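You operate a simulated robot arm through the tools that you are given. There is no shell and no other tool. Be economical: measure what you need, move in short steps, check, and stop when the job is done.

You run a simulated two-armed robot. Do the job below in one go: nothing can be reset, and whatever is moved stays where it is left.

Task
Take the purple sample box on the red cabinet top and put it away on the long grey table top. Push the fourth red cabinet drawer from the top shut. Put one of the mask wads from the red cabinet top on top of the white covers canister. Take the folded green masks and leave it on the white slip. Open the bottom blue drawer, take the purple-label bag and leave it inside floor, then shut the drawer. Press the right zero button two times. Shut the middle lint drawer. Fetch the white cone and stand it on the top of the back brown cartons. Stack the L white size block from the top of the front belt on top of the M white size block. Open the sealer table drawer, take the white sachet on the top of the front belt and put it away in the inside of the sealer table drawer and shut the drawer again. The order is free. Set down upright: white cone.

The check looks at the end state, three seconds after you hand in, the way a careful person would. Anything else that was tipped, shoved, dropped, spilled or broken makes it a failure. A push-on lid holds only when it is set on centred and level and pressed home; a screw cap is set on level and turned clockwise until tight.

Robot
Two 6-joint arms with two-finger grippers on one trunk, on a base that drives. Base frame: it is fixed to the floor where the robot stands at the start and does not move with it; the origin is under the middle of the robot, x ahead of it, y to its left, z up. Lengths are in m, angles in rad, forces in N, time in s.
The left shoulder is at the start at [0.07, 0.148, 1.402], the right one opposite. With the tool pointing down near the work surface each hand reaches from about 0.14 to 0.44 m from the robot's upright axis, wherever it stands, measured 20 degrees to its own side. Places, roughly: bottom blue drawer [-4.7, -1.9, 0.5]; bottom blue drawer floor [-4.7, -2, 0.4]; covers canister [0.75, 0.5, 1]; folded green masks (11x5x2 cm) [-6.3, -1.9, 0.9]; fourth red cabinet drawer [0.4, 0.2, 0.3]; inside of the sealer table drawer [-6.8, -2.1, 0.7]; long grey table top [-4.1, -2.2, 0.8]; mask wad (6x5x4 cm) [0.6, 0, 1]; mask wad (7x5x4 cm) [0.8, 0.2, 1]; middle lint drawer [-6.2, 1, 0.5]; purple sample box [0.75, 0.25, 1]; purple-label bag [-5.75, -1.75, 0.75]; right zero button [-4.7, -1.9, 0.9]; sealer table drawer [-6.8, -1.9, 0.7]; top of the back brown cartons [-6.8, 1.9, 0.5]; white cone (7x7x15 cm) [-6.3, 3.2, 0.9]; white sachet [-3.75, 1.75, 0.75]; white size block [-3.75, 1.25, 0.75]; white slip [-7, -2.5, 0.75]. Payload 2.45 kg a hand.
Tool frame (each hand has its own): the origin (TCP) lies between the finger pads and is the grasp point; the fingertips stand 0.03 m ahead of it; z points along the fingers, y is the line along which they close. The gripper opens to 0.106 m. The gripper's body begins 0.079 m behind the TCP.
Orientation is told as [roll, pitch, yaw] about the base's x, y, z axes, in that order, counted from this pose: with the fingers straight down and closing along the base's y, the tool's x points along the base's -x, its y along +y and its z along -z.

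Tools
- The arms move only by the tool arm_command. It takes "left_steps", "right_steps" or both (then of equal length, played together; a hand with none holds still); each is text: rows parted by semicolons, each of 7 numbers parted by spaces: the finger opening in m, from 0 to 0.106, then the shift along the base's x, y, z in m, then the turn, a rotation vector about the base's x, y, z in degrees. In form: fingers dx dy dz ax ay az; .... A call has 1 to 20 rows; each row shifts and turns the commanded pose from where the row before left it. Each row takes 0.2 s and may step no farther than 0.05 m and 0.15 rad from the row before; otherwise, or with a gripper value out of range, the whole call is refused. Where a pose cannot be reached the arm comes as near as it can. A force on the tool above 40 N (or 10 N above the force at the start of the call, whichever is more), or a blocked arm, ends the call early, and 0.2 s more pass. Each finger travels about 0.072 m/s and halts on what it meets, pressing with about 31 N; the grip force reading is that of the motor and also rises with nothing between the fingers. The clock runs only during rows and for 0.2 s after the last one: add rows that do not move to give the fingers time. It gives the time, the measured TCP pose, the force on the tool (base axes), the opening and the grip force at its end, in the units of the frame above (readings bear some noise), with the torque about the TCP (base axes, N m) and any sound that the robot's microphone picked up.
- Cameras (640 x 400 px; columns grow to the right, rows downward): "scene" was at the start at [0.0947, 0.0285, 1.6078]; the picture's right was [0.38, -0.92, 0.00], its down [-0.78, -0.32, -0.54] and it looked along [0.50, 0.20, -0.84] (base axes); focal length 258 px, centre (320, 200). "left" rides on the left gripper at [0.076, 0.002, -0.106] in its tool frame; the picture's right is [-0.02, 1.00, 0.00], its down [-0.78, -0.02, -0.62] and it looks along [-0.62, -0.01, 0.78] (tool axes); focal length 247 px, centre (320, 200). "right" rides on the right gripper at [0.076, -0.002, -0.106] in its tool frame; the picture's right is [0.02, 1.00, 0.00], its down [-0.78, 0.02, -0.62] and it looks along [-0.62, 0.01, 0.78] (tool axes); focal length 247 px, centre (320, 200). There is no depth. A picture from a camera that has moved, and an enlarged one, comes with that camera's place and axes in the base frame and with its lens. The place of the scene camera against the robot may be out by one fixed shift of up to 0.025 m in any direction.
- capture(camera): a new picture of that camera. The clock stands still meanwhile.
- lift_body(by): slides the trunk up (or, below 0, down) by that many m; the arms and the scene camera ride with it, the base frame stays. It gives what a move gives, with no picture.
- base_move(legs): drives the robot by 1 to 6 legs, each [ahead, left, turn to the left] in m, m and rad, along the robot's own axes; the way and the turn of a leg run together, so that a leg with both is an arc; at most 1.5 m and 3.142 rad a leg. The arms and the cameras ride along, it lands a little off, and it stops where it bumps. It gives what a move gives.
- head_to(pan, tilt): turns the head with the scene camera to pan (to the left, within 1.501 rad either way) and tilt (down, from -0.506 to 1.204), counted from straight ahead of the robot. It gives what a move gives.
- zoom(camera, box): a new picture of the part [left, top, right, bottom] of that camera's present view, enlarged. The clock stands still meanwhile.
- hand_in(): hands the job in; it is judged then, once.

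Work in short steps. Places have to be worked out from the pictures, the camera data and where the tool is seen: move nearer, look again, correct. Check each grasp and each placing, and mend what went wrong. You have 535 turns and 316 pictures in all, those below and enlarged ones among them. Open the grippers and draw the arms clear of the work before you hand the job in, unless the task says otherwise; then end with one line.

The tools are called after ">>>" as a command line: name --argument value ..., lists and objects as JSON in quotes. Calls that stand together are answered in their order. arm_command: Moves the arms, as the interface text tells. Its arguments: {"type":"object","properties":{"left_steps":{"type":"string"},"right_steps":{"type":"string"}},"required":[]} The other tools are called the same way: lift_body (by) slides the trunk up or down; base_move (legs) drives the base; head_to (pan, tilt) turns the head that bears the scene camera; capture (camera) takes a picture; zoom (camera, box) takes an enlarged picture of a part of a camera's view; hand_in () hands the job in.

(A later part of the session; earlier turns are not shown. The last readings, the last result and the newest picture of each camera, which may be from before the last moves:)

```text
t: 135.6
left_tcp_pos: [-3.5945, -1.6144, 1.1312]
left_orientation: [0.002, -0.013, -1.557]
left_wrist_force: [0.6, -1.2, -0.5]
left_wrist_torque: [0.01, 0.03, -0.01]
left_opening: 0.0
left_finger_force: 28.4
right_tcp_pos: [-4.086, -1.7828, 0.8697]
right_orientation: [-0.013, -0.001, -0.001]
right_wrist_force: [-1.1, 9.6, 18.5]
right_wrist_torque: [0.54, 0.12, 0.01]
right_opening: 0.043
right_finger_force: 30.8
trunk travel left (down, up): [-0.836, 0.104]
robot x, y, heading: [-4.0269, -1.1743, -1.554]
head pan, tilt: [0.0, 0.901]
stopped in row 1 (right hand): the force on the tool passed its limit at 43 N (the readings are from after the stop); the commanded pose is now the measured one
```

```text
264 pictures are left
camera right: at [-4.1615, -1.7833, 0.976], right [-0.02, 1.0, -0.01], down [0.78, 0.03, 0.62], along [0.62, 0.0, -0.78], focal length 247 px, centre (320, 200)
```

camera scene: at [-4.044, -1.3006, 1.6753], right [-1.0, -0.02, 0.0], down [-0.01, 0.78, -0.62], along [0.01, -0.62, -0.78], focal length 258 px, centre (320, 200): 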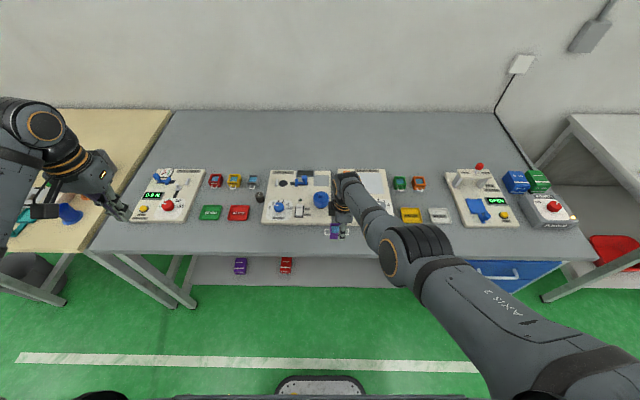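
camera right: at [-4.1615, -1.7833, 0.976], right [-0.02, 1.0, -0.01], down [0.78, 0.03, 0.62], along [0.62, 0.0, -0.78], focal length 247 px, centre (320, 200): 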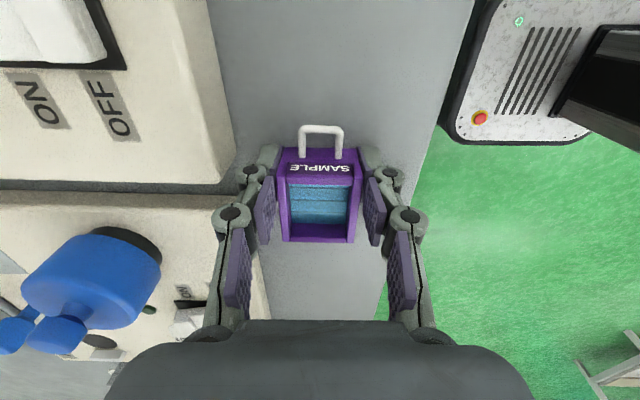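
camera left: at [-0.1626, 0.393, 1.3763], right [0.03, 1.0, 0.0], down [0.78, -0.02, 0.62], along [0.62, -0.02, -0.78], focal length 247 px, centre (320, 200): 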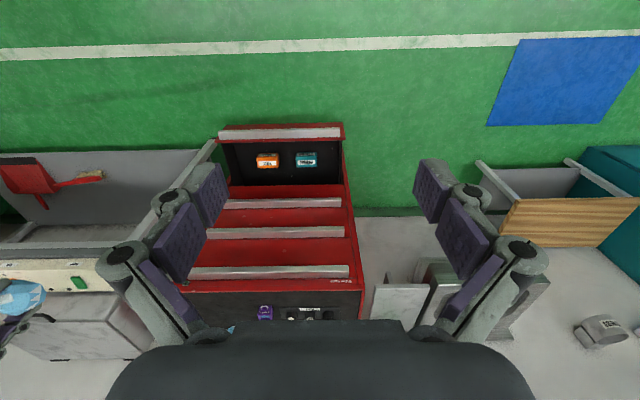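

The box has met the table (contact at TCP z 0.87). Relieve slightly and open.

>>> arm_command --right_steps "0.035 0 0.002 0.003 0 0 0; 0.05 0 0 0 0 0 0; 0.056 0 0 0 0 0 0; 0.056 0 0 0 0 0 0"

>>> capture --camera "right"

```text
t: 136.6
left_tcp_pos: [-3.5931, -1.6174, 1.1281]
left_orientation: [0.001, -0.011, -1.555]
left_wrist_force: [0.2, -0.3, 0.4]
left_wrist_torque: [0.02, 0.0, -0.03]
left_opening: 0.0
left_finger_force: 28.8
right_tcp_pos: [-4.0856, -1.7858, 0.8682]
right_orientation: [-0.011, 0.002, -0.001]
right_wrist_force: [-0.1, -0.7, -0.2]
right_wrist_torque: [0.0, 0.01, -0.03]
right_opening: 0.0561
right_finger_force: 0.1
trunk travel left (down, up): [-0.836, 0.104]
robot x, y, heading: [-4.0281, -1.1781, -1.559]
head pan, tilt: [0.0, 0.901]
```

```text
263 pictures are left
camera right: at [-4.1612, -1.785, 0.9751], right [-0.02, 1.0, -0.01], down [0.78, 0.02, 0.62], along [0.62, 0.01, -0.78], focal length 247 px, centre (320, 200)
```

right: 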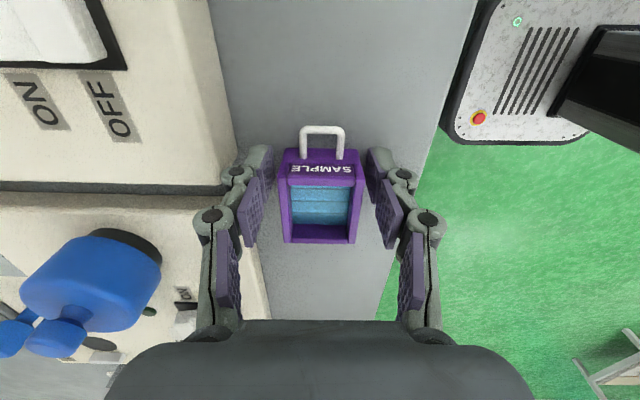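

Box stands free. Raise the trunk straight up and check.

>>> lift_body --by 0.1

>>> arm_command --right_steps "0.056 0 0 0.04 0 0 0; 0.056 0 0 0.04 0 0 0; 0.056 0 0 0 0 0 0"

>>> capture --camera "right"

```text
t: 138.0
left_tcp_pos: [-3.5938, -1.6179, 1.2287]
left_orientation: [0.002, -0.011, -1.555]
left_wrist_force: [-0.1, -1.0, 0.5]
left_wrist_torque: [0.0, -0.01, -0.01]
left_opening: 0.0
left_finger_force: 28.3
right_tcp_pos: [-4.0843, -1.7856, 0.9694]
right_orientation: [-0.009, 0.002, -0.003]
right_wrist_force: [-0.5, 0.3, 0.3]
right_wrist_torque: [0.02, 0.02, 0.0]
right_opening: 0.056
right_finger_force: 0.1
trunk travel left (down, up): [-0.936, 0.004]
robot x, y, heading: [-4.0268, -1.1726, -1.555]
head pan, tilt: [0.0, 0.901]
```

```text
t: 138.8
left_tcp_pos: [-3.5937, -1.6173, 1.2277]
left_orientation: [0.001, -0.011, -1.555]
left_wrist_force: [0.0, 0.1, 0.1]
left_wrist_torque: [-0.02, -0.01, -0.01]
left_opening: 0.0001
left_finger_force: 28.9
right_tcp_pos: [-4.0764, -1.8135, 1.0397]
right_orientation: [-0.006, 0.001, -0.002]
right_wrist_force: [0.8, -0.7, 0.1]
right_wrist_torque: [-0.01, -0.02, -0.03]
right_opening: 0.0561
right_finger_force: 0.1
right hand out of reach, approached as far as the arm can: row 1, 2
trunk travel left (down, up): [-0.936, 0.004]
robot x, y, heading: [-4.0269, -1.1769, -1.559]
head pan, tilt: [0.0, 0.901]
```

```text
262 pictures are left
camera right: at [-4.1528, -1.8131, 1.1455], right [-0.02, 1.0, -0.01], down [0.78, 0.02, 0.62], along [0.62, 0.01, -0.78], focal length 247 px, centre (320, 200)
```

right: 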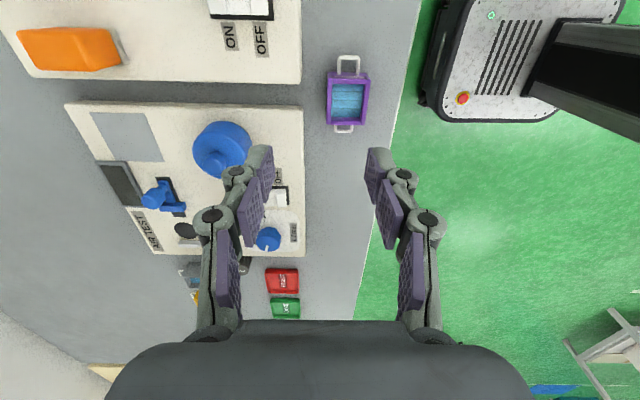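

Box is properly placed. Next the right ZERO button (yellow, ≈(-4.74,-1.90,0.86)): rotate the hand back, close fingers, and strafe right.

>>> arm_command --right_steps "0 0 0.01 0.03 0 0 -8.2; 0 0 0.01 0.03 0 0 -8.2; 0 0 0 0.03 0 0 -8.2; 0 0 0 0.03 0 0 -8.2; 0 0 0 0 0 0 -8.2; 0 0 0 0 0 0 -8.2; 0 0 0 0 0 0 -8.2; 0 0 0 0 0 0 -8.2; 0 0 0 0 0 0 -8.2; 0 0 0 0 0 0 -8.2; 0 0 0 0 0 0 -7; 0 0 0 0 0 0 0"

>>> base_move --legs '[[0.05, -0.62, 0]]'

>>> capture --camera "right"

>>> capture --camera "scene"

```text
t: 141.4
left_tcp_pos: [-3.5941, -1.6177, 1.2277]
left_orientation: [0.001, -0.01, -1.555]
left_wrist_force: [-0.4, -0.8, 0.0]
left_wrist_torque: [0.04, 0.02, 0.01]
left_opening: 0.0
left_finger_force: 28.7
right_tcp_pos: [-4.0632, -1.8374, 1.1455]
right_orientation: [-0.01, 0.002, -1.558]
right_wrist_force: [-0.4, -0.3, -0.6]
right_wrist_torque: [0.0, -0.02, 0.02]
right_opening: 0.0001
right_finger_force: 28.8
right hand out of reach, approached as far as the arm can: row 1, 2, 3, 4
trunk travel left (down, up): [-0.936, 0.004]
robot x, y, heading: [-4.0246, -1.1794, -1.555]
head pan, tilt: [0.0, 0.901]
```

```text
t: 144.9
left_tcp_pos: [-4.2169, -1.6784, 1.2272]
left_orientation: [0.001, -0.01, -1.565]
left_wrist_force: [-0.2, 0.3, 0.8]
left_wrist_torque: [0.0, -0.01, 0.01]
left_opening: 0.0
left_finger_force: 29.3
right_tcp_pos: [-4.6885, -1.8943, 1.1458]
right_orientation: [-0.011, 0.002, -1.561]
right_wrist_force: [0.3, 0.4, -0.4]
right_wrist_torque: [0.02, 0.0, -0.01]
right_opening: 0.0004
right_finger_force: 28.7
trunk travel left (down, up): [-0.936, 0.004]
robot x, y, heading: [-4.6497, -1.2327, -1.566]
head pan, tilt: [0.0, 0.901]
```

```text
261 pictures are left
camera right: at [-4.6896, -1.8168, 1.2522], right [1.0, 0.03, -0.01], down [0.03, -0.78, 0.62], along [0.01, -0.62, -0.78], focal length 247 px, centre (320, 200)
```

right: 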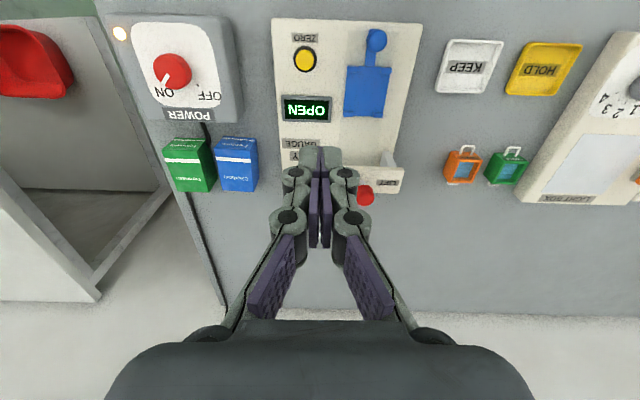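

```text
260 pictures are left
camera scene: at [-4.6644, -1.3577, 1.6763], right [-1.0, -0.01, 0.0], down [-0.01, 0.78, -0.62], along [0.0, -0.62, -0.78], focal length 258 px, centre (320, 200)
```

scene: 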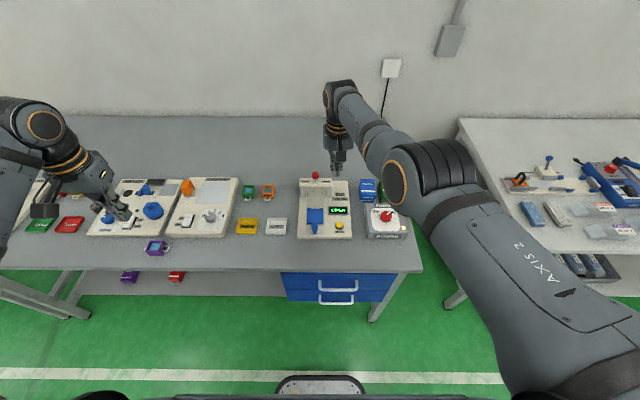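

Wrist camera gives the button at ≈(-4.712,-1.877). Move above it and lower to z≈1.0.

>>> arm_command --right_steps "0 -0.024 0.017 -0.03 0 0 0; 0 0 0 -0.04 0 0 0; 0 0 0 -0.04 0 0 0; 0 0 0 -0.04 0 0 0; 0 0 0 0 0 0 0"

>>> capture --camera "right"

```text
t: 146.1
left_tcp_pos: [-4.219, -1.6783, 1.2275]
left_orientation: [0.001, -0.01, -1.564]
left_wrist_force: [-0.4, -0.3, 0.6]
left_wrist_torque: [0.03, 0.01, -0.02]
left_opening: 0.0
left_finger_force: 28.1
right_tcp_pos: [-4.7241, -1.8625, 1.0036]
right_orientation: [-0.01, 0.0, -1.564]
right_wrist_force: [-0.2, 0.3, 0.4]
right_wrist_torque: [-0.01, 0.0, -0.01]
right_opening: 0.0
right_finger_force: 28.8
right hand out of reach, approached as far as the arm can: row 1, 2, 3, 4
trunk travel left (down, up): [-0.936, 0.004]
robot x, y, heading: [-4.6482, -1.2322, -1.563]
head pan, tilt: [0.0, 0.901]
```

```text
259 pictures are left
camera right: at [-4.7246, -1.7844, 1.1097], right [1.0, 0.03, -0.01], down [0.03, -0.78, 0.62], along [0.01, -0.62, -0.78], focal length 247 px, centre (320, 200)
```

right: 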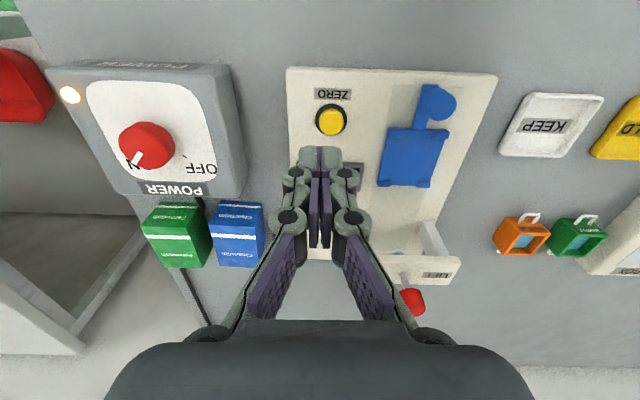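

Button confirmed at (-4.713,-1.876). Align and lower the trunk by 0.08.

>>> arm_command --right_steps "0 0.011 -0.0135 0.01 0 0 0; 0 0 0 0 0 0 0"

>>> lift_body --by -0.08

>>> capture --camera "right"

```text
t: 146.7
left_tcp_pos: [-4.2189, -1.6784, 1.2277]
left_orientation: [0.002, -0.012, -1.563]
left_wrist_force: [-0.4, 0.7, -0.4]
left_wrist_torque: [0.0, 0.03, -0.02]
left_opening: 0.0
left_finger_force: 28.8
right_tcp_pos: [-4.7174, -1.8651, 1.0175]
right_orientation: [-0.009, 0.003, -1.562]
right_wrist_force: [-0.1, -0.8, -0.2]
right_wrist_torque: [0.0, -0.04, 0.02]
right_opening: 0.0001
right_finger_force: 28.7
right hand out of reach, approached as far as the arm can: row 1
trunk travel left (down, up): [-0.936, 0.004]
robot x, y, heading: [-4.6494, -1.2318, -1.564]
head pan, tilt: [0.0, 0.901]
```

```text
t: 147.8
left_tcp_pos: [-4.2199, -1.6785, 1.1485]
left_orientation: [0.002, -0.009, -1.565]
left_wrist_force: [-0.3, 0.2, 0.2]
left_wrist_torque: [0.0, 0.0, -0.02]
left_opening: 0.0
left_finger_force: 28.7
right_tcp_pos: [-4.7177, -1.8649, 0.9378]
right_orientation: [-0.008, 0.002, -1.561]
right_wrist_force: [0.0, 0.1, 0.1]
right_wrist_torque: [0.01, 0.0, -0.02]
right_opening: 0.0001
right_finger_force: 28.0
trunk travel left (down, up): [-0.856, 0.084]
robot x, y, heading: [-4.6442, -1.2353, -1.564]
head pan, tilt: [0.0, 0.901]
```

```text
258 pictures are left
camera right: at [-4.719, -1.788, 1.0442], right [1.0, 0.03, -0.01], down [0.03, -0.78, 0.62], along [0.01, -0.62, -0.78], focal length 247 px, centre (320, 200)
```

right: 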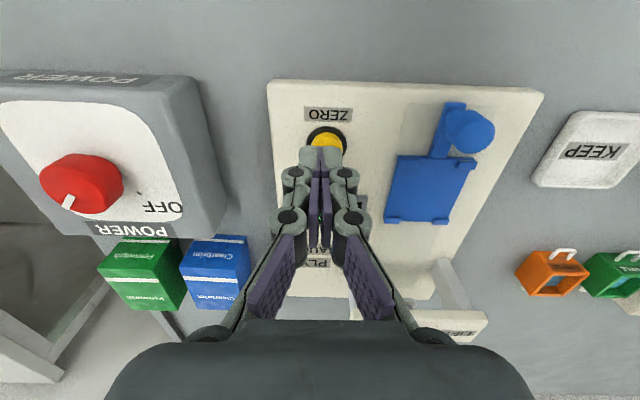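

Button now at (327,143); still ~1.1 cm ahead of the tip. Correct and check readings.

>>> arm_command --right_steps "0 0.004 -0.011 0 0 0 0; 0 0 0 0 0 0 0"

```text
t: 148.4
left_tcp_pos: [-4.2196, -1.6784, 1.1485]
left_orientation: [0.002, -0.01, -1.564]
left_wrist_force: [0.6, -0.3, -0.3]
left_wrist_torque: [-0.02, 0.01, 0.0]
left_opening: 0.0
left_finger_force: 29.0
right_tcp_pos: [-4.719, -1.865, 0.9377]
right_orientation: [-0.011, 0.002, -1.562]
right_wrist_force: [-0.1, -0.1, -0.6]
right_wrist_torque: [0.03, 0.02, 0.0]
right_opening: 0.0002
right_finger_force: 28.8
right hand out of reach, approached as far as the arm can: row 1
trunk travel left (down, up): [-0.856, 0.084]
robot x, y, heading: [-4.6509, -1.2378, -1.562]
head pan, tilt: [0.0, 0.901]
```

The arm is at its reach limit because the shoulder is high over the work. I raise both hands relative to the trunk, then lower the trunk.

>>> arm_command --right_steps "0 0 0 0.04 0 0 0; 0 0 0 0.04 0 0 0; 0 0 0 0.04 0 0 0; 0 0 0 0.04 0 0 0; 0 0 0 0 0 0 0" --left_steps "0 0 0 0.04 0 0 0; 0 0 0 0.04 0 0 0; 0 0 0 0.04 0 0 0; 0 0 0 0.04 0 0 0; 0 0 0 0 0 0 0"

>>> lift_body --by -0.16

>>> arm_command --right_steps "0 0.004 -0.011 0 0 0 0; 0 0 0 0 0 0 0"

```text
t: 149.6
left_tcp_pos: [-4.2039, -1.6287, 1.287]
left_orientation: [0.0, -0.016, -1.565]
left_wrist_force: [-0.4, -0.4, -0.9]
left_wrist_torque: [-0.01, -0.06, -0.03]
left_opening: 0.0
left_finger_force: 28.5
left hand out of reach, approached as far as the arm can: row 1, 2, 3, 4
right_tcp_pos: [-4.7079, -1.9012, 1.0899]
right_orientation: [-0.012, 0.004, -1.564]
right_wrist_force: [0.7, 0.0, -0.7]
right_wrist_torque: [0.01, 0.01, 0.0]
right_opening: 0.0002
right_finger_force: 28.9
right hand out of reach, approached as far as the arm can: row 1, 2, 3, 4
trunk travel left (down, up): [-0.856, 0.084]
robot x, y, heading: [-4.6466, -1.232, -1.561]
head pan, tilt: [0.0, 0.901]
```

```text
t: 151.5
left_tcp_pos: [-4.2037, -1.6297, 1.1277]
left_orientation: [-0.001, -0.013, -1.566]
left_wrist_force: [-0.9, -0.2, -0.1]
left_wrist_torque: [-0.03, 0.01, -0.01]
left_opening: 0.0002
left_finger_force: 28.7
right_tcp_pos: [-4.7089, -1.8989, 0.929]
right_orientation: [-0.011, 0.006, -1.564]
right_wrist_force: [0.3, -0.3, 0.5]
right_wrist_torque: [0.01, -0.02, 0.04]
right_opening: 0.0
right_finger_force: 28.6
trunk travel left (down, up): [-0.696, 0.244]
robot x, y, heading: [-4.6496, -1.2375, -1.563]
head pan, tilt: [0.0, 0.901]
```

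```text
t: 152.1
left_tcp_pos: [-4.2037, -1.6275, 1.1272]
left_orientation: [-0.001, -0.013, -1.563]
left_wrist_force: [-0.6, -0.2, 0.1]
left_wrist_torque: [0.01, -0.02, -0.01]
left_opening: 0.0
left_finger_force: 28.9
right_tcp_pos: [-4.7088, -1.8997, 0.9299]
right_orientation: [-0.009, 0.005, -1.565]
right_wrist_force: [-0.3, -0.4, -0.7]
right_wrist_torque: [0.02, 0.01, 0.02]
right_opening: 0.0001
right_finger_force: 28.5
right hand out of reach, approached as far as the arm can: row 1
trunk travel left (down, up): [-0.696, 0.244]
robot x, y, heading: [-4.6459, -1.2337, -1.565]
head pan, tilt: [0.0, 0.901]
```

Now pull back in y to return inside reach and align on the button.

>>> arm_command --right_steps "0 -0.004 0.03 0 0 0 0; 0 0 0 0 0 0 0; 0 0 0 0 0 0 0"

```text
t: 152.9
left_tcp_pos: [-4.2033, -1.6287, 1.1274]
left_orientation: [0.0, -0.013, -1.564]
left_wrist_force: [-0.1, 0.2, 0.0]
left_wrist_torque: [-0.04, -0.03, 0.02]
left_opening: 0.0
left_finger_force: 29.2
right_tcp_pos: [-4.7092, -1.9008, 0.9293]
right_orientation: [-0.01, 0.004, -1.564]
right_wrist_force: [-0.3, 0.2, -0.5]
right_wrist_torque: [-0.01, -0.02, 0.02]
right_opening: 0.0
right_finger_force: 29.0
right hand out of reach, approached as far as the arm can: row 1
trunk travel left (down, up): [-0.696, 0.244]
robot x, y, heading: [-4.6475, -1.2364, -1.566]
head pan, tilt: [0.0, 0.901]
```

>>> arm_command --right_steps "0 0 0.03 0 0 0 0; 0 0 0 0 0 0 0"

```text
t: 153.5
left_tcp_pos: [-4.2036, -1.6282, 1.1281]
left_orientation: [-0.001, -0.015, -1.564]
left_wrist_force: [0.0, 0.0, 1.0]
left_wrist_torque: [0.01, -0.01, -0.05]
left_opening: 0.0001
left_finger_force: 28.3
right_tcp_pos: [-4.6991, -1.8976, 0.9256]
right_orientation: [-0.009, 0.009, -1.563]
right_wrist_force: [-0.5, 0.7, -0.5]
right_wrist_torque: [0.01, 0.0, 0.01]
right_opening: 0.0
right_finger_force: 28.5
right hand out of reach, approached as far as the arm can: row 1
trunk travel left (down, up): [-0.696, 0.244]
robot x, y, heading: [-4.6478, -1.2327, -1.559]
head pan, tilt: [0.0, 0.901]
```

>>> arm_command --right_steps "0 0 0.03 0 0 0 0; 0 0 0 0 0 0 0; 0 0 0 0 0 0 0"

```text
t: 154.3
left_tcp_pos: [-4.2037, -1.6284, 1.1272]
left_orientation: [0.0, -0.016, -1.565]
left_wrist_force: [0.2, -0.3, -1.3]
left_wrist_torque: [0.01, 0.02, 0.0]
left_opening: 0.0002
left_finger_force: 28.3
right_tcp_pos: [-4.6935, -1.8947, 0.9213]
right_orientation: [-0.012, 0.008, -1.562]
right_wrist_force: [0.2, -0.4, -1.2]
right_wrist_torque: [-0.02, -0.01, 0.03]
right_opening: 0.0002
right_finger_force: 27.9
right hand out of reach, approached as far as the arm can: row 1
trunk travel left (down, up): [-0.696, 0.244]
robot x, y, heading: [-4.6462, -1.2343, -1.564]
head pan, tilt: [0.0, 0.901]
```

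This is an inner limit: the feasible band is narrow for a given height. I raise the trunk 0.07 and lower the arm accordingly, then realign.

>>> lift_body --by 0.07

>>> arm_command --right_steps "0 -0.01 -0.02 -0.02 0 0 0; 0 -0.01 -0.02 -0.02 0 0 0; 0 0 -0.01 -0.02 0 0 0; 0 0 0 0 0 0 0"

```text
t: 155.3
left_tcp_pos: [-4.2028, -1.6284, 1.1971]
left_orientation: [0.001, -0.013, -1.564]
left_wrist_force: [-0.3, 0.6, 0.6]
left_wrist_torque: [0.03, 0.0, -0.03]
left_opening: 0.0
left_finger_force: 28.1
right_tcp_pos: [-4.6932, -1.8959, 0.991]
right_orientation: [-0.009, 0.007, -1.563]
right_wrist_force: [0.1, 0.7, 0.2]
right_wrist_torque: [0.01, -0.03, 0.0]
right_opening: 0.0
right_finger_force: 28.6
trunk travel left (down, up): [-0.766, 0.174]
robot x, y, heading: [-4.6499, -1.2316, -1.564]
head pan, tilt: [0.0, 0.901]
```

```text
t: 156.3
left_tcp_pos: [-4.2036, -1.6282, 1.1981]
left_orientation: [-0.001, -0.014, -1.564]
left_wrist_force: [-0.1, 0.4, -0.1]
left_wrist_torque: [-0.01, -0.01, 0.02]
left_opening: 0.0
left_finger_force: 28.5
right_tcp_pos: [-4.7315, -1.8959, 0.941]
right_orientation: [-0.01, 0.007, -1.562]
right_wrist_force: [0.4, 0.1, -0.4]
right_wrist_torque: [-0.02, 0.01, -0.02]
right_opening: 0.0
right_finger_force: 28.9
right hand out of reach, approached as far as the arm can: row 1, 2, 3
trunk travel left (down, up): [-0.766, 0.174]
robot x, y, heading: [-4.6456, -1.2319, -1.563]
head pan, tilt: [0.0, 0.901]
```

>>> arm_command --right_steps "0 0 0.015 0 0 0 0; 0 0 0 0 0 0 0"

>>> arm_command --right_steps "0 0 0.015 0 0 0 0; 0 0 0 0 0 0 0"

```text
t: 156.9
left_tcp_pos: [-4.2048, -1.6281, 1.1975]
left_orientation: [0.0, -0.013, -1.564]
left_wrist_force: [0.4, 0.2, -0.3]
left_wrist_torque: [0.03, 0.02, 0.0]
left_opening: 0.0
left_finger_force: 29.2
right_tcp_pos: [-4.729, -1.8939, 0.9386]
right_orientation: [-0.013, 0.01, -1.564]
right_wrist_force: [-0.1, 0.5, -0.6]
right_wrist_torque: [0.03, 0.02, 0.01]
right_opening: 0.0
right_finger_force: 28.9
right hand out of reach, approached as far as the arm can: row 1
trunk travel left (down, up): [-0.766, 0.174]
robot x, y, heading: [-4.6507, -1.235, -1.562]
head pan, tilt: [0.0, 0.901]
```

```text
t: 157.5
left_tcp_pos: [-4.2029, -1.6282, 1.1975]
left_orientation: [0.002, -0.013, -1.563]
left_wrist_force: [-0.4, 0.9, 0.7]
left_wrist_torque: [0.0, 0.01, 0.01]
left_opening: 0.0
left_finger_force: 29.1
right_tcp_pos: [-4.7277, -1.8928, 0.9351]
right_orientation: [-0.011, 0.009, -1.564]
right_wrist_force: [-0.6, 0.4, -0.6]
right_wrist_torque: [-0.01, 0.0, 0.02]
right_opening: 0.0
right_finger_force: 28.6
right hand out of reach, approached as far as the arm can: row 1
trunk travel left (down, up): [-0.766, 0.174]
robot x, y, heading: [-4.6457, -1.2356, -1.558]
head pan, tilt: [0.0, 0.901]
```

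I'll use the base for alignment instead: back 0.017 and left 0.015, then check the picture.

>>> base_move --legs '[[-0.017, 0.014, 0]]'

>>> capture --camera "right"

```text
t: 158.3
left_tcp_pos: [-4.1931, -1.6158, 1.1968]
left_orientation: [0.003, -0.01, -1.567]
left_wrist_force: [-1.3, -0.5, -0.2]
left_wrist_torque: [0.05, 0.0, -0.03]
left_opening: 0.0
left_finger_force: 28.8
right_tcp_pos: [-4.7163, -1.8794, 0.9328]
right_orientation: [-0.008, 0.012, -1.564]
right_wrist_force: [0.0, 0.3, 0.3]
right_wrist_torque: [0.06, -0.05, 0.0]
right_opening: 0.0002
right_finger_force: 28.4
trunk travel left (down, up): [-0.766, 0.174]
robot x, y, heading: [-4.6324, -1.2198, -1.565]
head pan, tilt: [0.0, 0.901]
```

```text
257 pictures are left
camera right: at [-4.7172, -1.8029, 1.0404], right [1.0, 0.03, -0.01], down [0.03, -0.79, 0.61], along [0.01, -0.61, -0.79], focal length 247 px, centre (320, 200)
```

right: 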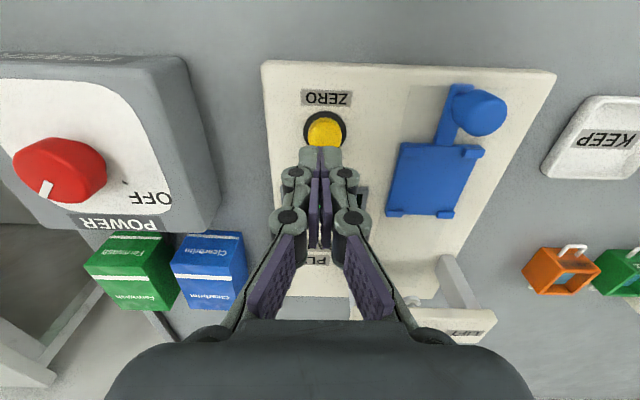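

Aligned within 3–4 mm. Lower the trunk until contact.

>>> lift_body --by -0.03

>>> lift_body --by -0.01

>>> capture --camera "right"

```text
t: 159.1
left_tcp_pos: [-4.1901, -1.6118, 1.1679]
left_orientation: [-0.001, -0.013, -1.564]
left_wrist_force: [0.6, 0.2, -0.5]
left_wrist_torque: [0.0, 0.05, -0.03]
left_opening: 0.0
left_finger_force: 28.4
right_tcp_pos: [-4.714, -1.8757, 0.9051]
right_orientation: [-0.013, 0.006, -1.563]
right_wrist_force: [-0.8, 0.1, 0.7]
right_wrist_torque: [-0.02, 0.05, 0.01]
right_opening: 0.0002
right_finger_force: 28.8
trunk travel left (down, up): [-0.736, 0.204]
robot x, y, heading: [-4.6356, -1.2152, -1.565]
head pan, tilt: [0.0, 0.901]
```

```text
t: 159.7
left_tcp_pos: [-4.1906, -1.6098, 1.1582]
left_orientation: [-0.002, -0.013, -1.562]
left_wrist_force: [-0.1, -0.5, 0.3]
left_wrist_torque: [0.0, 0.03, -0.02]
left_opening: 0.0001
left_finger_force: 28.9
right_tcp_pos: [-4.7139, -1.8765, 0.8961]
right_orientation: [-0.013, 0.003, -1.563]
right_wrist_force: [0.9, -1.5, 1.8]
right_wrist_torque: [-0.06, 0.03, -0.01]
right_opening: 0.0
right_finger_force: 28.3
trunk travel left (down, up): [-0.726, 0.214]
robot x, y, heading: [-4.6347, -1.2183, -1.562]
head pan, tilt: [0.0, 0.901]
heard: click
```

```text
256 pictures are left
camera right: at [-4.7145, -1.7992, 1.0036], right [1.0, 0.03, -0.01], down [0.03, -0.79, 0.62], along [0.01, -0.62, -0.79], focal length 247 px, centre (320, 200)
```

right: 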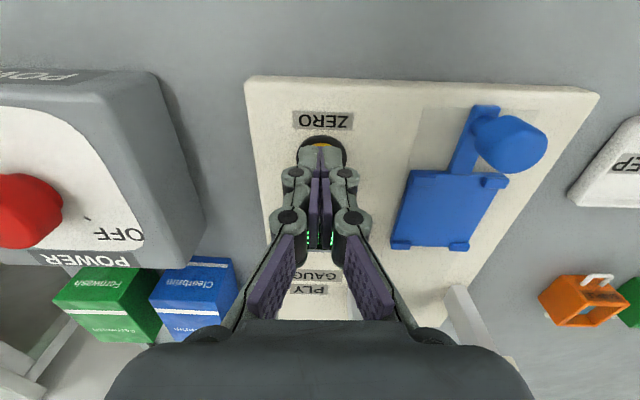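

One click heard. Release by rising 0.02.

>>> lift_body --by 0.02

>>> lift_body --by -0.02

```text
t: 160.3
left_tcp_pos: [-4.1891, -1.6114, 1.1775]
left_orientation: [0.0, -0.015, -1.564]
left_wrist_force: [0.8, 0.1, 1.1]
left_wrist_torque: [-0.03, 0.03, -0.02]
left_opening: 0.0
left_finger_force: 28.5
right_tcp_pos: [-4.7139, -1.8759, 0.9166]
right_orientation: [-0.012, 0.009, -1.563]
right_wrist_force: [-0.6, -1.0, -0.4]
right_wrist_torque: [-0.01, -0.01, -0.02]
right_opening: 0.0
right_finger_force: 28.9
trunk travel left (down, up): [-0.746, 0.194]
robot x, y, heading: [-4.6353, -1.2186, -1.564]
head pan, tilt: [0.0, 0.901]
```

```text
t: 161.0
left_tcp_pos: [-4.1902, -1.6111, 1.1584]
left_orientation: [-0.002, -0.013, -1.563]
left_wrist_force: [-0.1, 0.2, 0.4]
left_wrist_torque: [0.02, -0.01, -0.02]
left_opening: 0.0
left_finger_force: 28.6
right_tcp_pos: [-4.7139, -1.8772, 0.8966]
right_orientation: [-0.011, 0.007, -1.562]
right_wrist_force: [1.6, -0.1, 2.2]
right_wrist_torque: [-0.03, -0.01, -0.01]
right_opening: 0.0059
right_finger_force: 29.2
trunk travel left (down, up): [-0.726, 0.214]
robot x, y, heading: [-4.6328, -1.2135, -1.567]
head pan, tilt: [0.0, 0.901]
heard: click
```

Second click heard: button done. Rise, back off, and look at the blue drawers.

>>> lift_body --by 0.15

>>> base_move --legs '[[-0.35, 0, 0]]'

>>> lift_body --by -0.4

>>> head_to --pan -0.1 --tilt 0.7

>>> capture --camera "scene"

```text
t: 162.8
left_tcp_pos: [-4.1907, -1.6114, 1.308]
left_orientation: [0.0, -0.014, -1.565]
left_wrist_force: [-0.3, 0.6, 0.2]
left_wrist_torque: [-0.03, 0.01, 0.04]
left_opening: 0.0
left_finger_force: 29.1
right_tcp_pos: [-4.7136, -1.8783, 1.0445]
right_orientation: [-0.013, 0.008, -1.564]
right_wrist_force: [-0.5, -0.8, -0.6]
right_wrist_torque: [0.03, 0.02, 0.02]
right_opening: 0.0
right_finger_force: 28.6
trunk travel left (down, up): [-0.876, 0.064]
robot x, y, heading: [-4.6338, -1.2145, -1.559]
head pan, tilt: [0.0, 0.901]
```

```text
t: 165.0
left_tcp_pos: [-4.1941, -1.2612, 1.3065]
left_orientation: [0.001, -0.012, -1.565]
left_wrist_force: [1.3, -0.3, -0.5]
left_wrist_torque: [0.04, 0.0, 0.02]
left_opening: 0.0
left_finger_force: 28.7
right_tcp_pos: [-4.7155, -1.5261, 1.0441]
right_orientation: [-0.012, 0.011, -1.563]
right_wrist_force: [-0.5, 0.0, 0.5]
right_wrist_torque: [0.03, -0.01, -0.02]
right_opening: 0.0
right_finger_force: 28.9
trunk travel left (down, up): [-0.876, 0.064]
robot x, y, heading: [-4.6364, -0.8666, -1.562]
head pan, tilt: [0.0, 0.901]
```

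```text
t: 168.9
left_tcp_pos: [-4.1921, -1.2594, 0.9074]
left_orientation: [-0.001, -0.014, -1.564]
left_wrist_force: [0.8, 0.2, -0.4]
left_wrist_torque: [-0.01, 0.02, 0.02]
left_opening: 0.0001
left_finger_force: 28.3
right_tcp_pos: [-4.7165, -1.5247, 0.6454]
right_orientation: [-0.013, 0.009, -1.564]
right_wrist_force: [0.1, 0.1, -0.5]
right_wrist_torque: [-0.04, 0.01, -0.02]
right_opening: 0.0001
right_finger_force: 28.4
trunk travel left (down, up): [-0.476, 0.464]
robot x, y, heading: [-4.6368, -0.8665, -1.566]
head pan, tilt: [0.0, 0.901]
```

```text
t: 169.6
left_tcp_pos: [-4.1923, -1.26, 0.9081]
left_orientation: [-0.001, -0.013, -1.565]
left_wrist_force: [0.6, 0.3, 0.8]
left_wrist_torque: [-0.01, 0.02, -0.03]
left_opening: 0.0003
left_finger_force: 28.6
right_tcp_pos: [-4.7155, -1.5247, 0.6459]
right_orientation: [-0.013, 0.006, -1.563]
right_wrist_force: [0.5, 0.0, 0.5]
right_wrist_torque: [0.0, 0.01, -0.01]
right_opening: 0.0002
right_finger_force: 28.5
trunk travel left (down, up): [-0.476, 0.464]
robot x, y, heading: [-4.6331, -0.8658, -1.564]
head pan, tilt: [-0.099, 0.7]
```

```text
255 pictures are left
camera scene: at [-4.6636, -0.9986, 1.2324], right [-1.0, 0.09, 0.0], down [0.06, 0.64, -0.76], along [-0.07, -0.76, -0.64], focal length 258 px, centre (320, 200)
```

scene: 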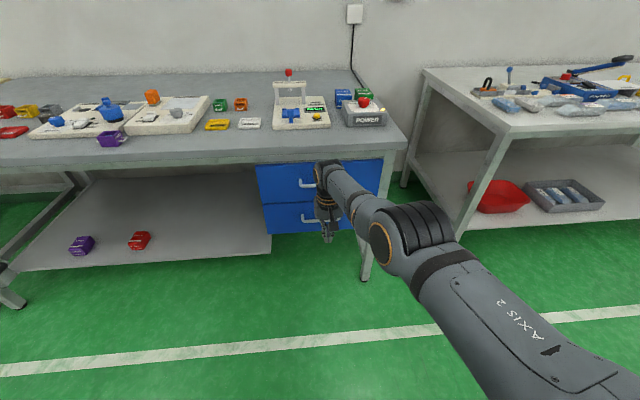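

Bottom blue drawer handle is near (-4.71,-1.74,0.50). I lower more, and turn the right hand to point forward with fingers closing vertically to grip the bar.

>>> base_move --legs '[[-0.12, 0, 0]]'

>>> arm_command --right_steps "0.05 0 0.0 0 -8.2 0 0; 0.05 0 0 0 -8.2 0 0; 0.05 0 0 0 -8.2 0 0; 0.05 0 0 0 -8.2 0 0; 0.05 0 0 0 -8.2 0 0; 0.05 0 0 0 -8.2 0 0; 0.05 0 0 0 -8.2 0 0; 0.05 0 0 0 -8.2 0 0; 0.05 0 0 0 -8.2 0 0; 0.05 0 0 0 -8.2 0 0; 0.05 0 0 0 -8 0 0; 0.05 0 0 0 0 0 0"

>>> lift_body --by -0.2

>>> capture --camera "scene"

```text
t: 170.8
left_tcp_pos: [-4.1934, -1.1391, 0.9075]
left_orientation: [0.001, -0.013, -1.564]
left_wrist_force: [-0.6, 0.1, 0.3]
left_wrist_torque: [-0.05, 0.01, -0.03]
left_opening: 0.0
left_finger_force: 28.5
right_tcp_pos: [-4.7166, -1.4035, 0.646]
right_orientation: [-0.011, 0.006, -1.565]
right_wrist_force: [-0.4, 0.5, 0.5]
right_wrist_torque: [-0.03, -0.03, -0.02]
right_opening: 0.0
right_finger_force: 28.7
trunk travel left (down, up): [-0.476, 0.464]
robot x, y, heading: [-4.6338, -0.744, -1.565]
head pan, tilt: [-0.099, 0.7]
```

```text
t: 173.4
left_tcp_pos: [-4.1934, -1.1384, 0.9081]
left_orientation: [-0.002, -0.015, -1.563]
left_wrist_force: [1.0, -0.5, -0.5]
left_wrist_torque: [0.0, 0.0, 0.01]
left_opening: 0.0001
left_finger_force: 28.8
right_tcp_pos: [-4.6957, -1.5042, 0.6273]
right_orientation: [-0.886, -1.56, -0.696]
right_wrist_force: [0.0, 1.0, -1.2]
right_wrist_torque: [0.01, 0.0, -0.02]
right_opening: 0.0502
right_finger_force: 0.1
right hand out of reach, approached as far as the arm can: row 1, 2, 3, 4, 5, 6, 7, 9, 10, 11
trunk travel left (down, up): [-0.476, 0.464]
robot x, y, heading: [-4.6358, -0.7444, -1.565]
head pan, tilt: [-0.099, 0.7]
```

```text
t: 175.6
left_tcp_pos: [-4.1937, -1.1395, 0.7077]
left_orientation: [0.0, -0.013, -1.562]
left_wrist_force: [-0.3, -1.0, -0.2]
left_wrist_torque: [0.03, 0.02, 0.05]
left_opening: 0.0
left_finger_force: 29.3
right_tcp_pos: [-4.6965, -1.5049, 0.4273]
right_orientation: [-0.799, -1.561, -0.785]
right_wrist_force: [0.1, -0.2, 0.2]
right_wrist_torque: [0.03, 0.02, 0.01]
right_opening: 0.0497
right_finger_force: 0.3
trunk travel left (down, up): [-0.276, 0.664]
robot x, y, heading: [-4.6365, -0.7483, -1.565]
head pan, tilt: [-0.099, 0.7]
```

```text
254 pictures are left
camera scene: at [-4.6646, -0.8781, 1.0325], right [-1.0, 0.09, 0.0], down [0.06, 0.64, -0.76], along [-0.07, -0.76, -0.64], focal length 258 px, centre (320, 200)
```

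scene: 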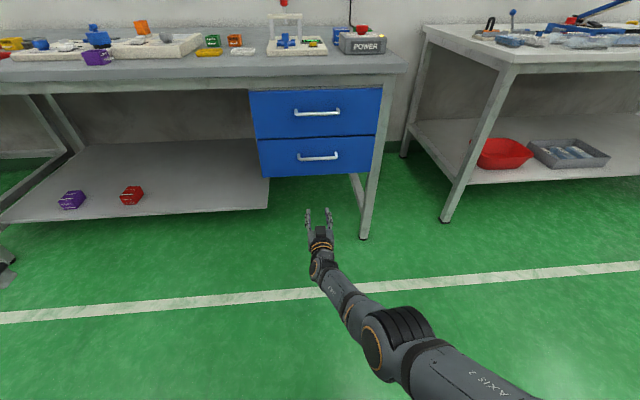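

Good view of the handles. Now roll the right hand 90° about its pointing axis.

>>> arm_command --right_steps "0.06 0 0.0 0 0 8.2 0; 0.06 0 0 0 0 8.2 0; 0.06 0 0 0 0 8.2 0; 0.06 0 0 0 0 8.2 0; 0.06 0 0 0 0 8.2 0; 0.06 0 0 0 0 8.2 0; 0.06 0 0 0 0 8.2 0; 0.06 0 0 0 0 8.2 0; 0.06 0 0 0 0 8.2 0; 0.06 0 0 0 0 8.2 0; 0.06 0 0 0 0 8 0; 0.06 0 0 0 0 0 0"

>>> capture --camera "scene"

>>> capture --camera "right"

```text
t: 178.2
left_tcp_pos: [-4.1937, -1.14, 0.7064]
left_orientation: [0.0, -0.013, -1.564]
left_wrist_force: [0.0, -0.5, -0.2]
left_wrist_torque: [0.0, 0.03, 0.01]
left_opening: 0.0002
left_finger_force: 28.5
right_tcp_pos: [-4.6962, -1.5026, 0.4291]
right_orientation: [-1.583, 0.011, -0.009]
right_wrist_force: [-0.5, 0.2, -0.9]
right_wrist_torque: [0.01, -0.02, -0.03]
right_opening: 0.0602
right_finger_force: 0.1
trunk travel left (down, up): [-0.276, 0.664]
robot x, y, heading: [-4.6366, -0.7448, -1.564]
head pan, tilt: [-0.099, 0.7]
```

```text
253 pictures are left
camera scene: at [-4.6645, -0.8782, 1.0325], right [-1.0, 0.09, 0.0], down [0.06, 0.64, -0.76], along [-0.07, -0.76, -0.64], focal length 258 px, centre (320, 200)
```

scene: 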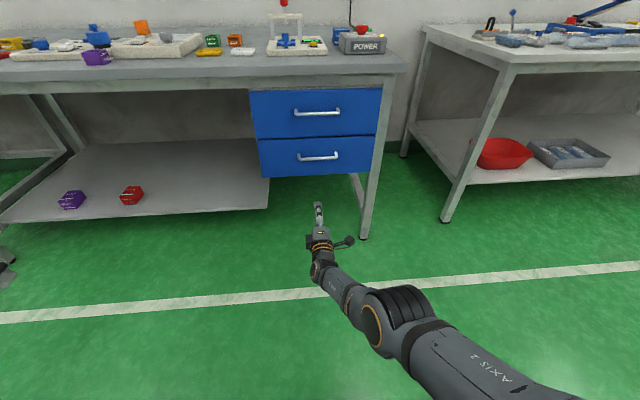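

```text
252 pictures are left
camera right: at [-4.772, -1.3948, 0.4301], right [-0.03, -0.01, -1.0], down [0.79, 0.61, -0.03], along [0.61, -0.79, -0.01], focal length 247 px, centre (320, 200)
```

right: 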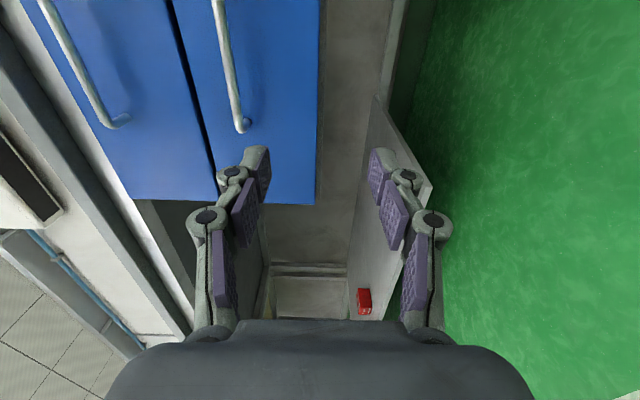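

The handle spans about x -4.78..-4.63 at z≈0.54. Raise the hand to that height and approach partway.

>>> arm_command --right_steps "0.06 -0.003 0.0 0.04 0 0 0; 0.06 -0.003 0 0.04 0 0 0; 0.06 -0.003 -0.02 0.03 0 0 0; 0.06 0 -0.04 0 0 0 0; 0.06 0 0 0 0 0 0"

>>> capture --camera "right"

```text
t: 179.4
left_tcp_pos: [-4.1932, -1.1394, 0.7066]
left_orientation: [0.0, -0.014, -1.563]
left_wrist_force: [-0.3, -0.3, 1.2]
left_wrist_torque: [0.02, -0.02, -0.02]
left_opening: 0.0
left_finger_force: 28.4
right_tcp_pos: [-4.6989, -1.5636, 0.5172]
right_orientation: [-1.583, 0.009, -0.008]
right_wrist_force: [0.6, 0.1, 0.2]
right_wrist_torque: [-0.01, 0.0, 0.02]
right_opening: 0.06
right_finger_force: 0.1
right hand out of reach, approached as far as the arm can: row 1, 2, 4
trunk travel left (down, up): [-0.276, 0.664]
robot x, y, heading: [-4.6372, -0.75, -1.561]
head pan, tilt: [-0.099, 0.7]
```

```text
251 pictures are left
camera right: at [-4.7745, -1.4557, 0.5185], right [-0.03, -0.01, -1.0], down [0.79, 0.62, -0.03], along [0.62, -0.79, -0.01], focal length 247 px, centre (320, 200)
```

right: 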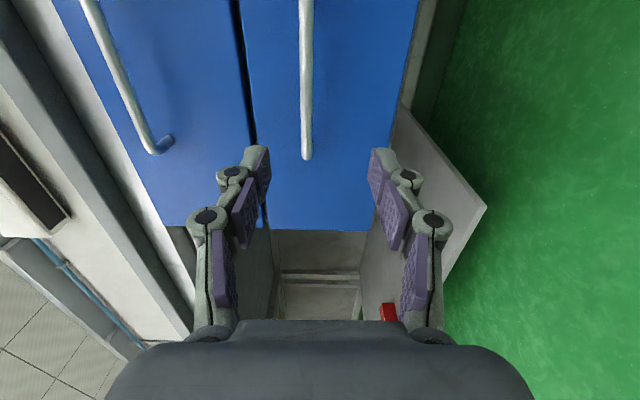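

Triangulated bar: y≈-1.70, z≈0.53, centre x≈-4.72. Drive the base ahead 0.1, then fine-adjust.

>>> base_move --legs '[[0.1, 0, 0]]'

>>> arm_command --right_steps "0.06 -0.01 0.0 0 0 0 0; 0.06 0 0 0 0 0 0"

>>> capture --camera "right"

```text
t: 180.6
left_tcp_pos: [-4.1923, -1.2401, 0.7074]
left_orientation: [0.0, -0.013, -1.564]
left_wrist_force: [0.3, -0.1, -0.8]
left_wrist_torque: [0.01, 0.02, -0.02]
left_opening: 0.0001
left_finger_force: 28.7
right_tcp_pos: [-4.698, -1.6645, 0.5166]
right_orientation: [-1.58, 0.008, -0.009]
right_wrist_force: [0.0, -0.6, 0.6]
right_wrist_torque: [-0.01, 0.0, -0.02]
right_opening: 0.0599
right_finger_force: 0.0
trunk travel left (down, up): [-0.276, 0.664]
robot x, y, heading: [-4.6361, -0.8457, -1.564]
head pan, tilt: [-0.099, 0.7]
```

```text
t: 181.2
left_tcp_pos: [-4.1912, -1.24, 0.7071]
left_orientation: [0.001, -0.013, -1.564]
left_wrist_force: [-0.9, 0.3, 0.6]
left_wrist_torque: [-0.01, -0.04, 0.04]
left_opening: 0.0001
left_finger_force: 28.5
right_tcp_pos: [-4.7078, -1.6625, 0.5165]
right_orientation: [-1.583, 0.006, -0.009]
right_wrist_force: [0.0, 0.1, -0.2]
right_wrist_torque: [-0.01, 0.0, 0.02]
right_opening: 0.06
right_finger_force: 0.1
trunk travel left (down, up): [-0.276, 0.664]
robot x, y, heading: [-4.6353, -0.8449, -1.564]
head pan, tilt: [-0.099, 0.7]
```

```text
250 pictures are left
camera right: at [-4.7832, -1.5561, 0.5178], right [-0.03, -0.01, -1.0], down [0.79, 0.61, -0.03], along [0.61, -0.79, -0.01], focal length 247 px, centre (320, 200)
```

right: 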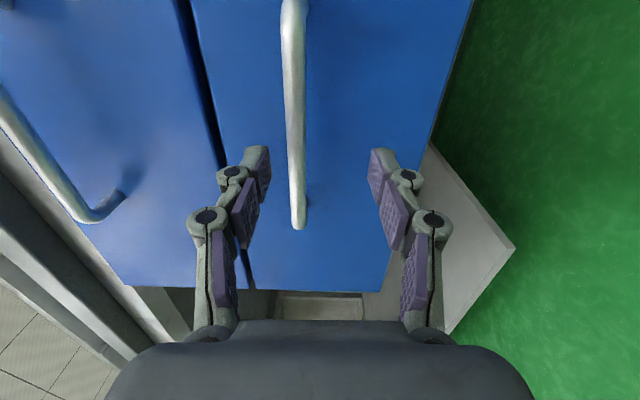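

Bar appears ~1.5 cm above the fingers' centre line. Raise 0.016, advance 0.035 and close on the bar.

>>> arm_command --right_steps "0.06 0 0 0.016 0 0 0; 0.06 0 -0.015 0 0 0 0; 0.06 0 -0.018 0 0 0 0; 0.06 0 0 0 0 0 0"

>>> capture --camera "right"

```text
t: 182.2
left_tcp_pos: [-4.1925, -1.2395, 0.7075]
left_orientation: [0.001, -0.013, -1.564]
left_wrist_force: [0.2, -0.8, 0.6]
left_wrist_torque: [0.01, 0.0, -0.03]
left_opening: 0.0
left_finger_force: 29.1
right_tcp_pos: [-4.713, -1.6773, 0.5378]
right_orientation: [-1.582, 0.009, -0.009]
right_wrist_force: [0.3, -0.4, -0.5]
right_wrist_torque: [-0.01, 0.0, 0.03]
right_opening: 0.0602
right_finger_force: 0.1
right hand out of reach, approached as far as the arm can: row 1, 2, 3
trunk travel left (down, up): [-0.276, 0.664]
robot x, y, heading: [-4.6403, -0.847, -1.563]
head pan, tilt: [-0.099, 0.7]
```

```text
249 pictures are left
camera right: at [-4.7885, -1.5694, 0.5375], right [-0.03, -0.01, -1.0], down [0.79, 0.61, -0.03], along [0.61, -0.79, -0.01], focal length 247 px, centre (320, 200)
```

right: 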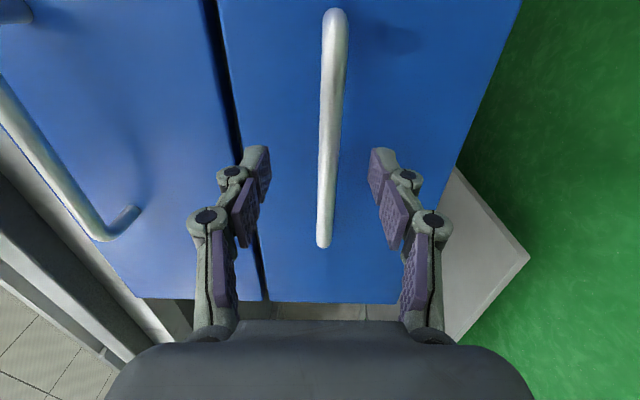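

The bar is now centred between the fingers. Drive the base 2 cm ahead and close.

>>> base_move --legs '[[0.022, 0, 0]]'

>>> arm_command --right_steps "0.0 0 0 0 0 0 0; 0.0 0 0 0 0 0 0; 0 0 0 0 0 0 0; 0 0 0 0 0 0 0; 0 0 0 0 0 0 0"

>>> capture --camera "right"

```text
t: 183.0
left_tcp_pos: [-4.192, -1.262, 0.7067]
left_orientation: [0.001, -0.011, -1.564]
left_wrist_force: [-1.5, 0.0, -0.3]
left_wrist_torque: [0.0, 0.02, 0.0]
left_opening: 0.0001
left_finger_force: 28.4
right_tcp_pos: [-4.7126, -1.6994, 0.5347]
right_orientation: [-1.581, 0.008, -0.008]
right_wrist_force: [-0.6, -0.4, -0.3]
right_wrist_torque: [-0.04, 0.0, -0.03]
right_opening: 0.06
right_finger_force: 0.1
trunk travel left (down, up): [-0.276, 0.664]
robot x, y, heading: [-4.6325, -0.8718, -1.56]
head pan, tilt: [-0.099, 0.7]
```

```text
t: 184.2
left_tcp_pos: [-4.1921, -1.2633, 0.7063]
left_orientation: [0.001, -0.01, -1.564]
left_wrist_force: [-0.9, 0.2, 0.5]
left_wrist_torque: [-0.01, 0.01, -0.02]
left_opening: 0.0
left_finger_force: 28.2
right_tcp_pos: [-4.7125, -1.6994, 0.5334]
right_orientation: [-1.576, 0.01, -0.007]
right_wrist_force: [-0.2, -2.0, -14.8]
right_wrist_torque: [-0.06, -0.5, -0.06]
right_opening: 0.0109
right_finger_force: 36.0
trunk travel left (down, up): [-0.276, 0.664]
robot x, y, heading: [-4.6334, -0.8617, -1.558]
head pan, tilt: [-0.099, 0.7]
```

```text
248 pictures are left
camera right: at [-4.7882, -1.592, 0.5337], right [-0.03, -0.01, -1.0], down [0.79, 0.62, -0.03], along [0.62, -0.79, -0.01], focal length 247 px, centre (320, 200)
```

right: 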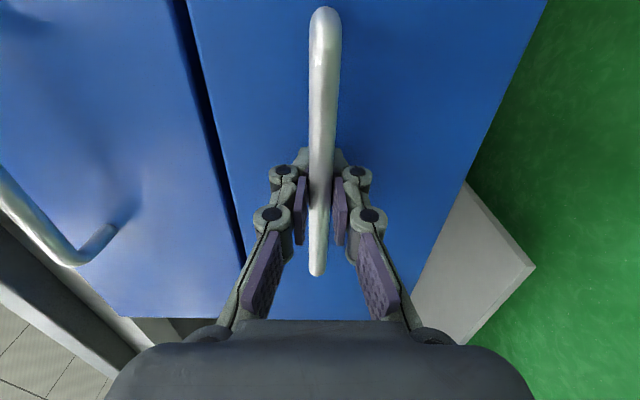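

Handle gripped. Pull the drawer open by driving back 0.27.

>>> base_move --legs '[[-0.27, 0, 0]]'

>>> capture --camera "scene"

```text
t: 186.1
left_tcp_pos: [-4.1935, -0.9947, 0.7063]
left_orientation: [0.0, -0.009, -1.562]
left_wrist_force: [0.4, 0.0, -0.1]
left_wrist_torque: [0.04, 0.03, 0.02]
left_opening: 0.0003
left_finger_force: 28.6
right_tcp_pos: [-4.7121, -1.4331, 0.5319]
right_orientation: [-1.576, 0.009, -0.006]
right_wrist_force: [14.9, 0.4, -19.5]
right_wrist_torque: [-0.02, -0.37, 0.01]
right_opening: 0.0112
right_finger_force: 36.3
trunk travel left (down, up): [-0.276, 0.664]
robot x, y, heading: [-4.6378, -0.595, -1.563]
head pan, tilt: [-0.099, 0.7]
```

```text
247 pictures are left
camera scene: at [-4.6646, -0.7351, 1.0319], right [-1.0, 0.09, 0.0], down [0.06, 0.64, -0.76], along [-0.07, -0.76, -0.65], focal length 258 px, centre (320, 200)
```

scene: 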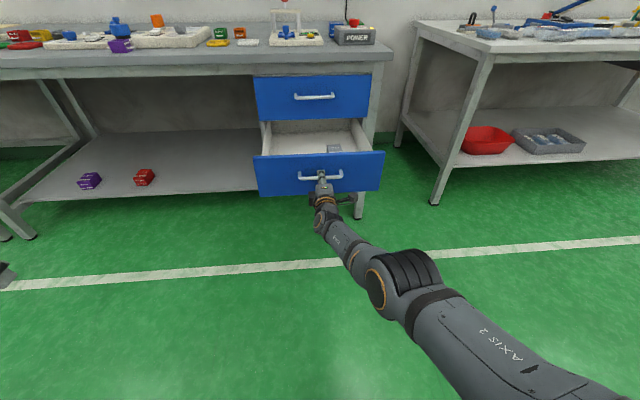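

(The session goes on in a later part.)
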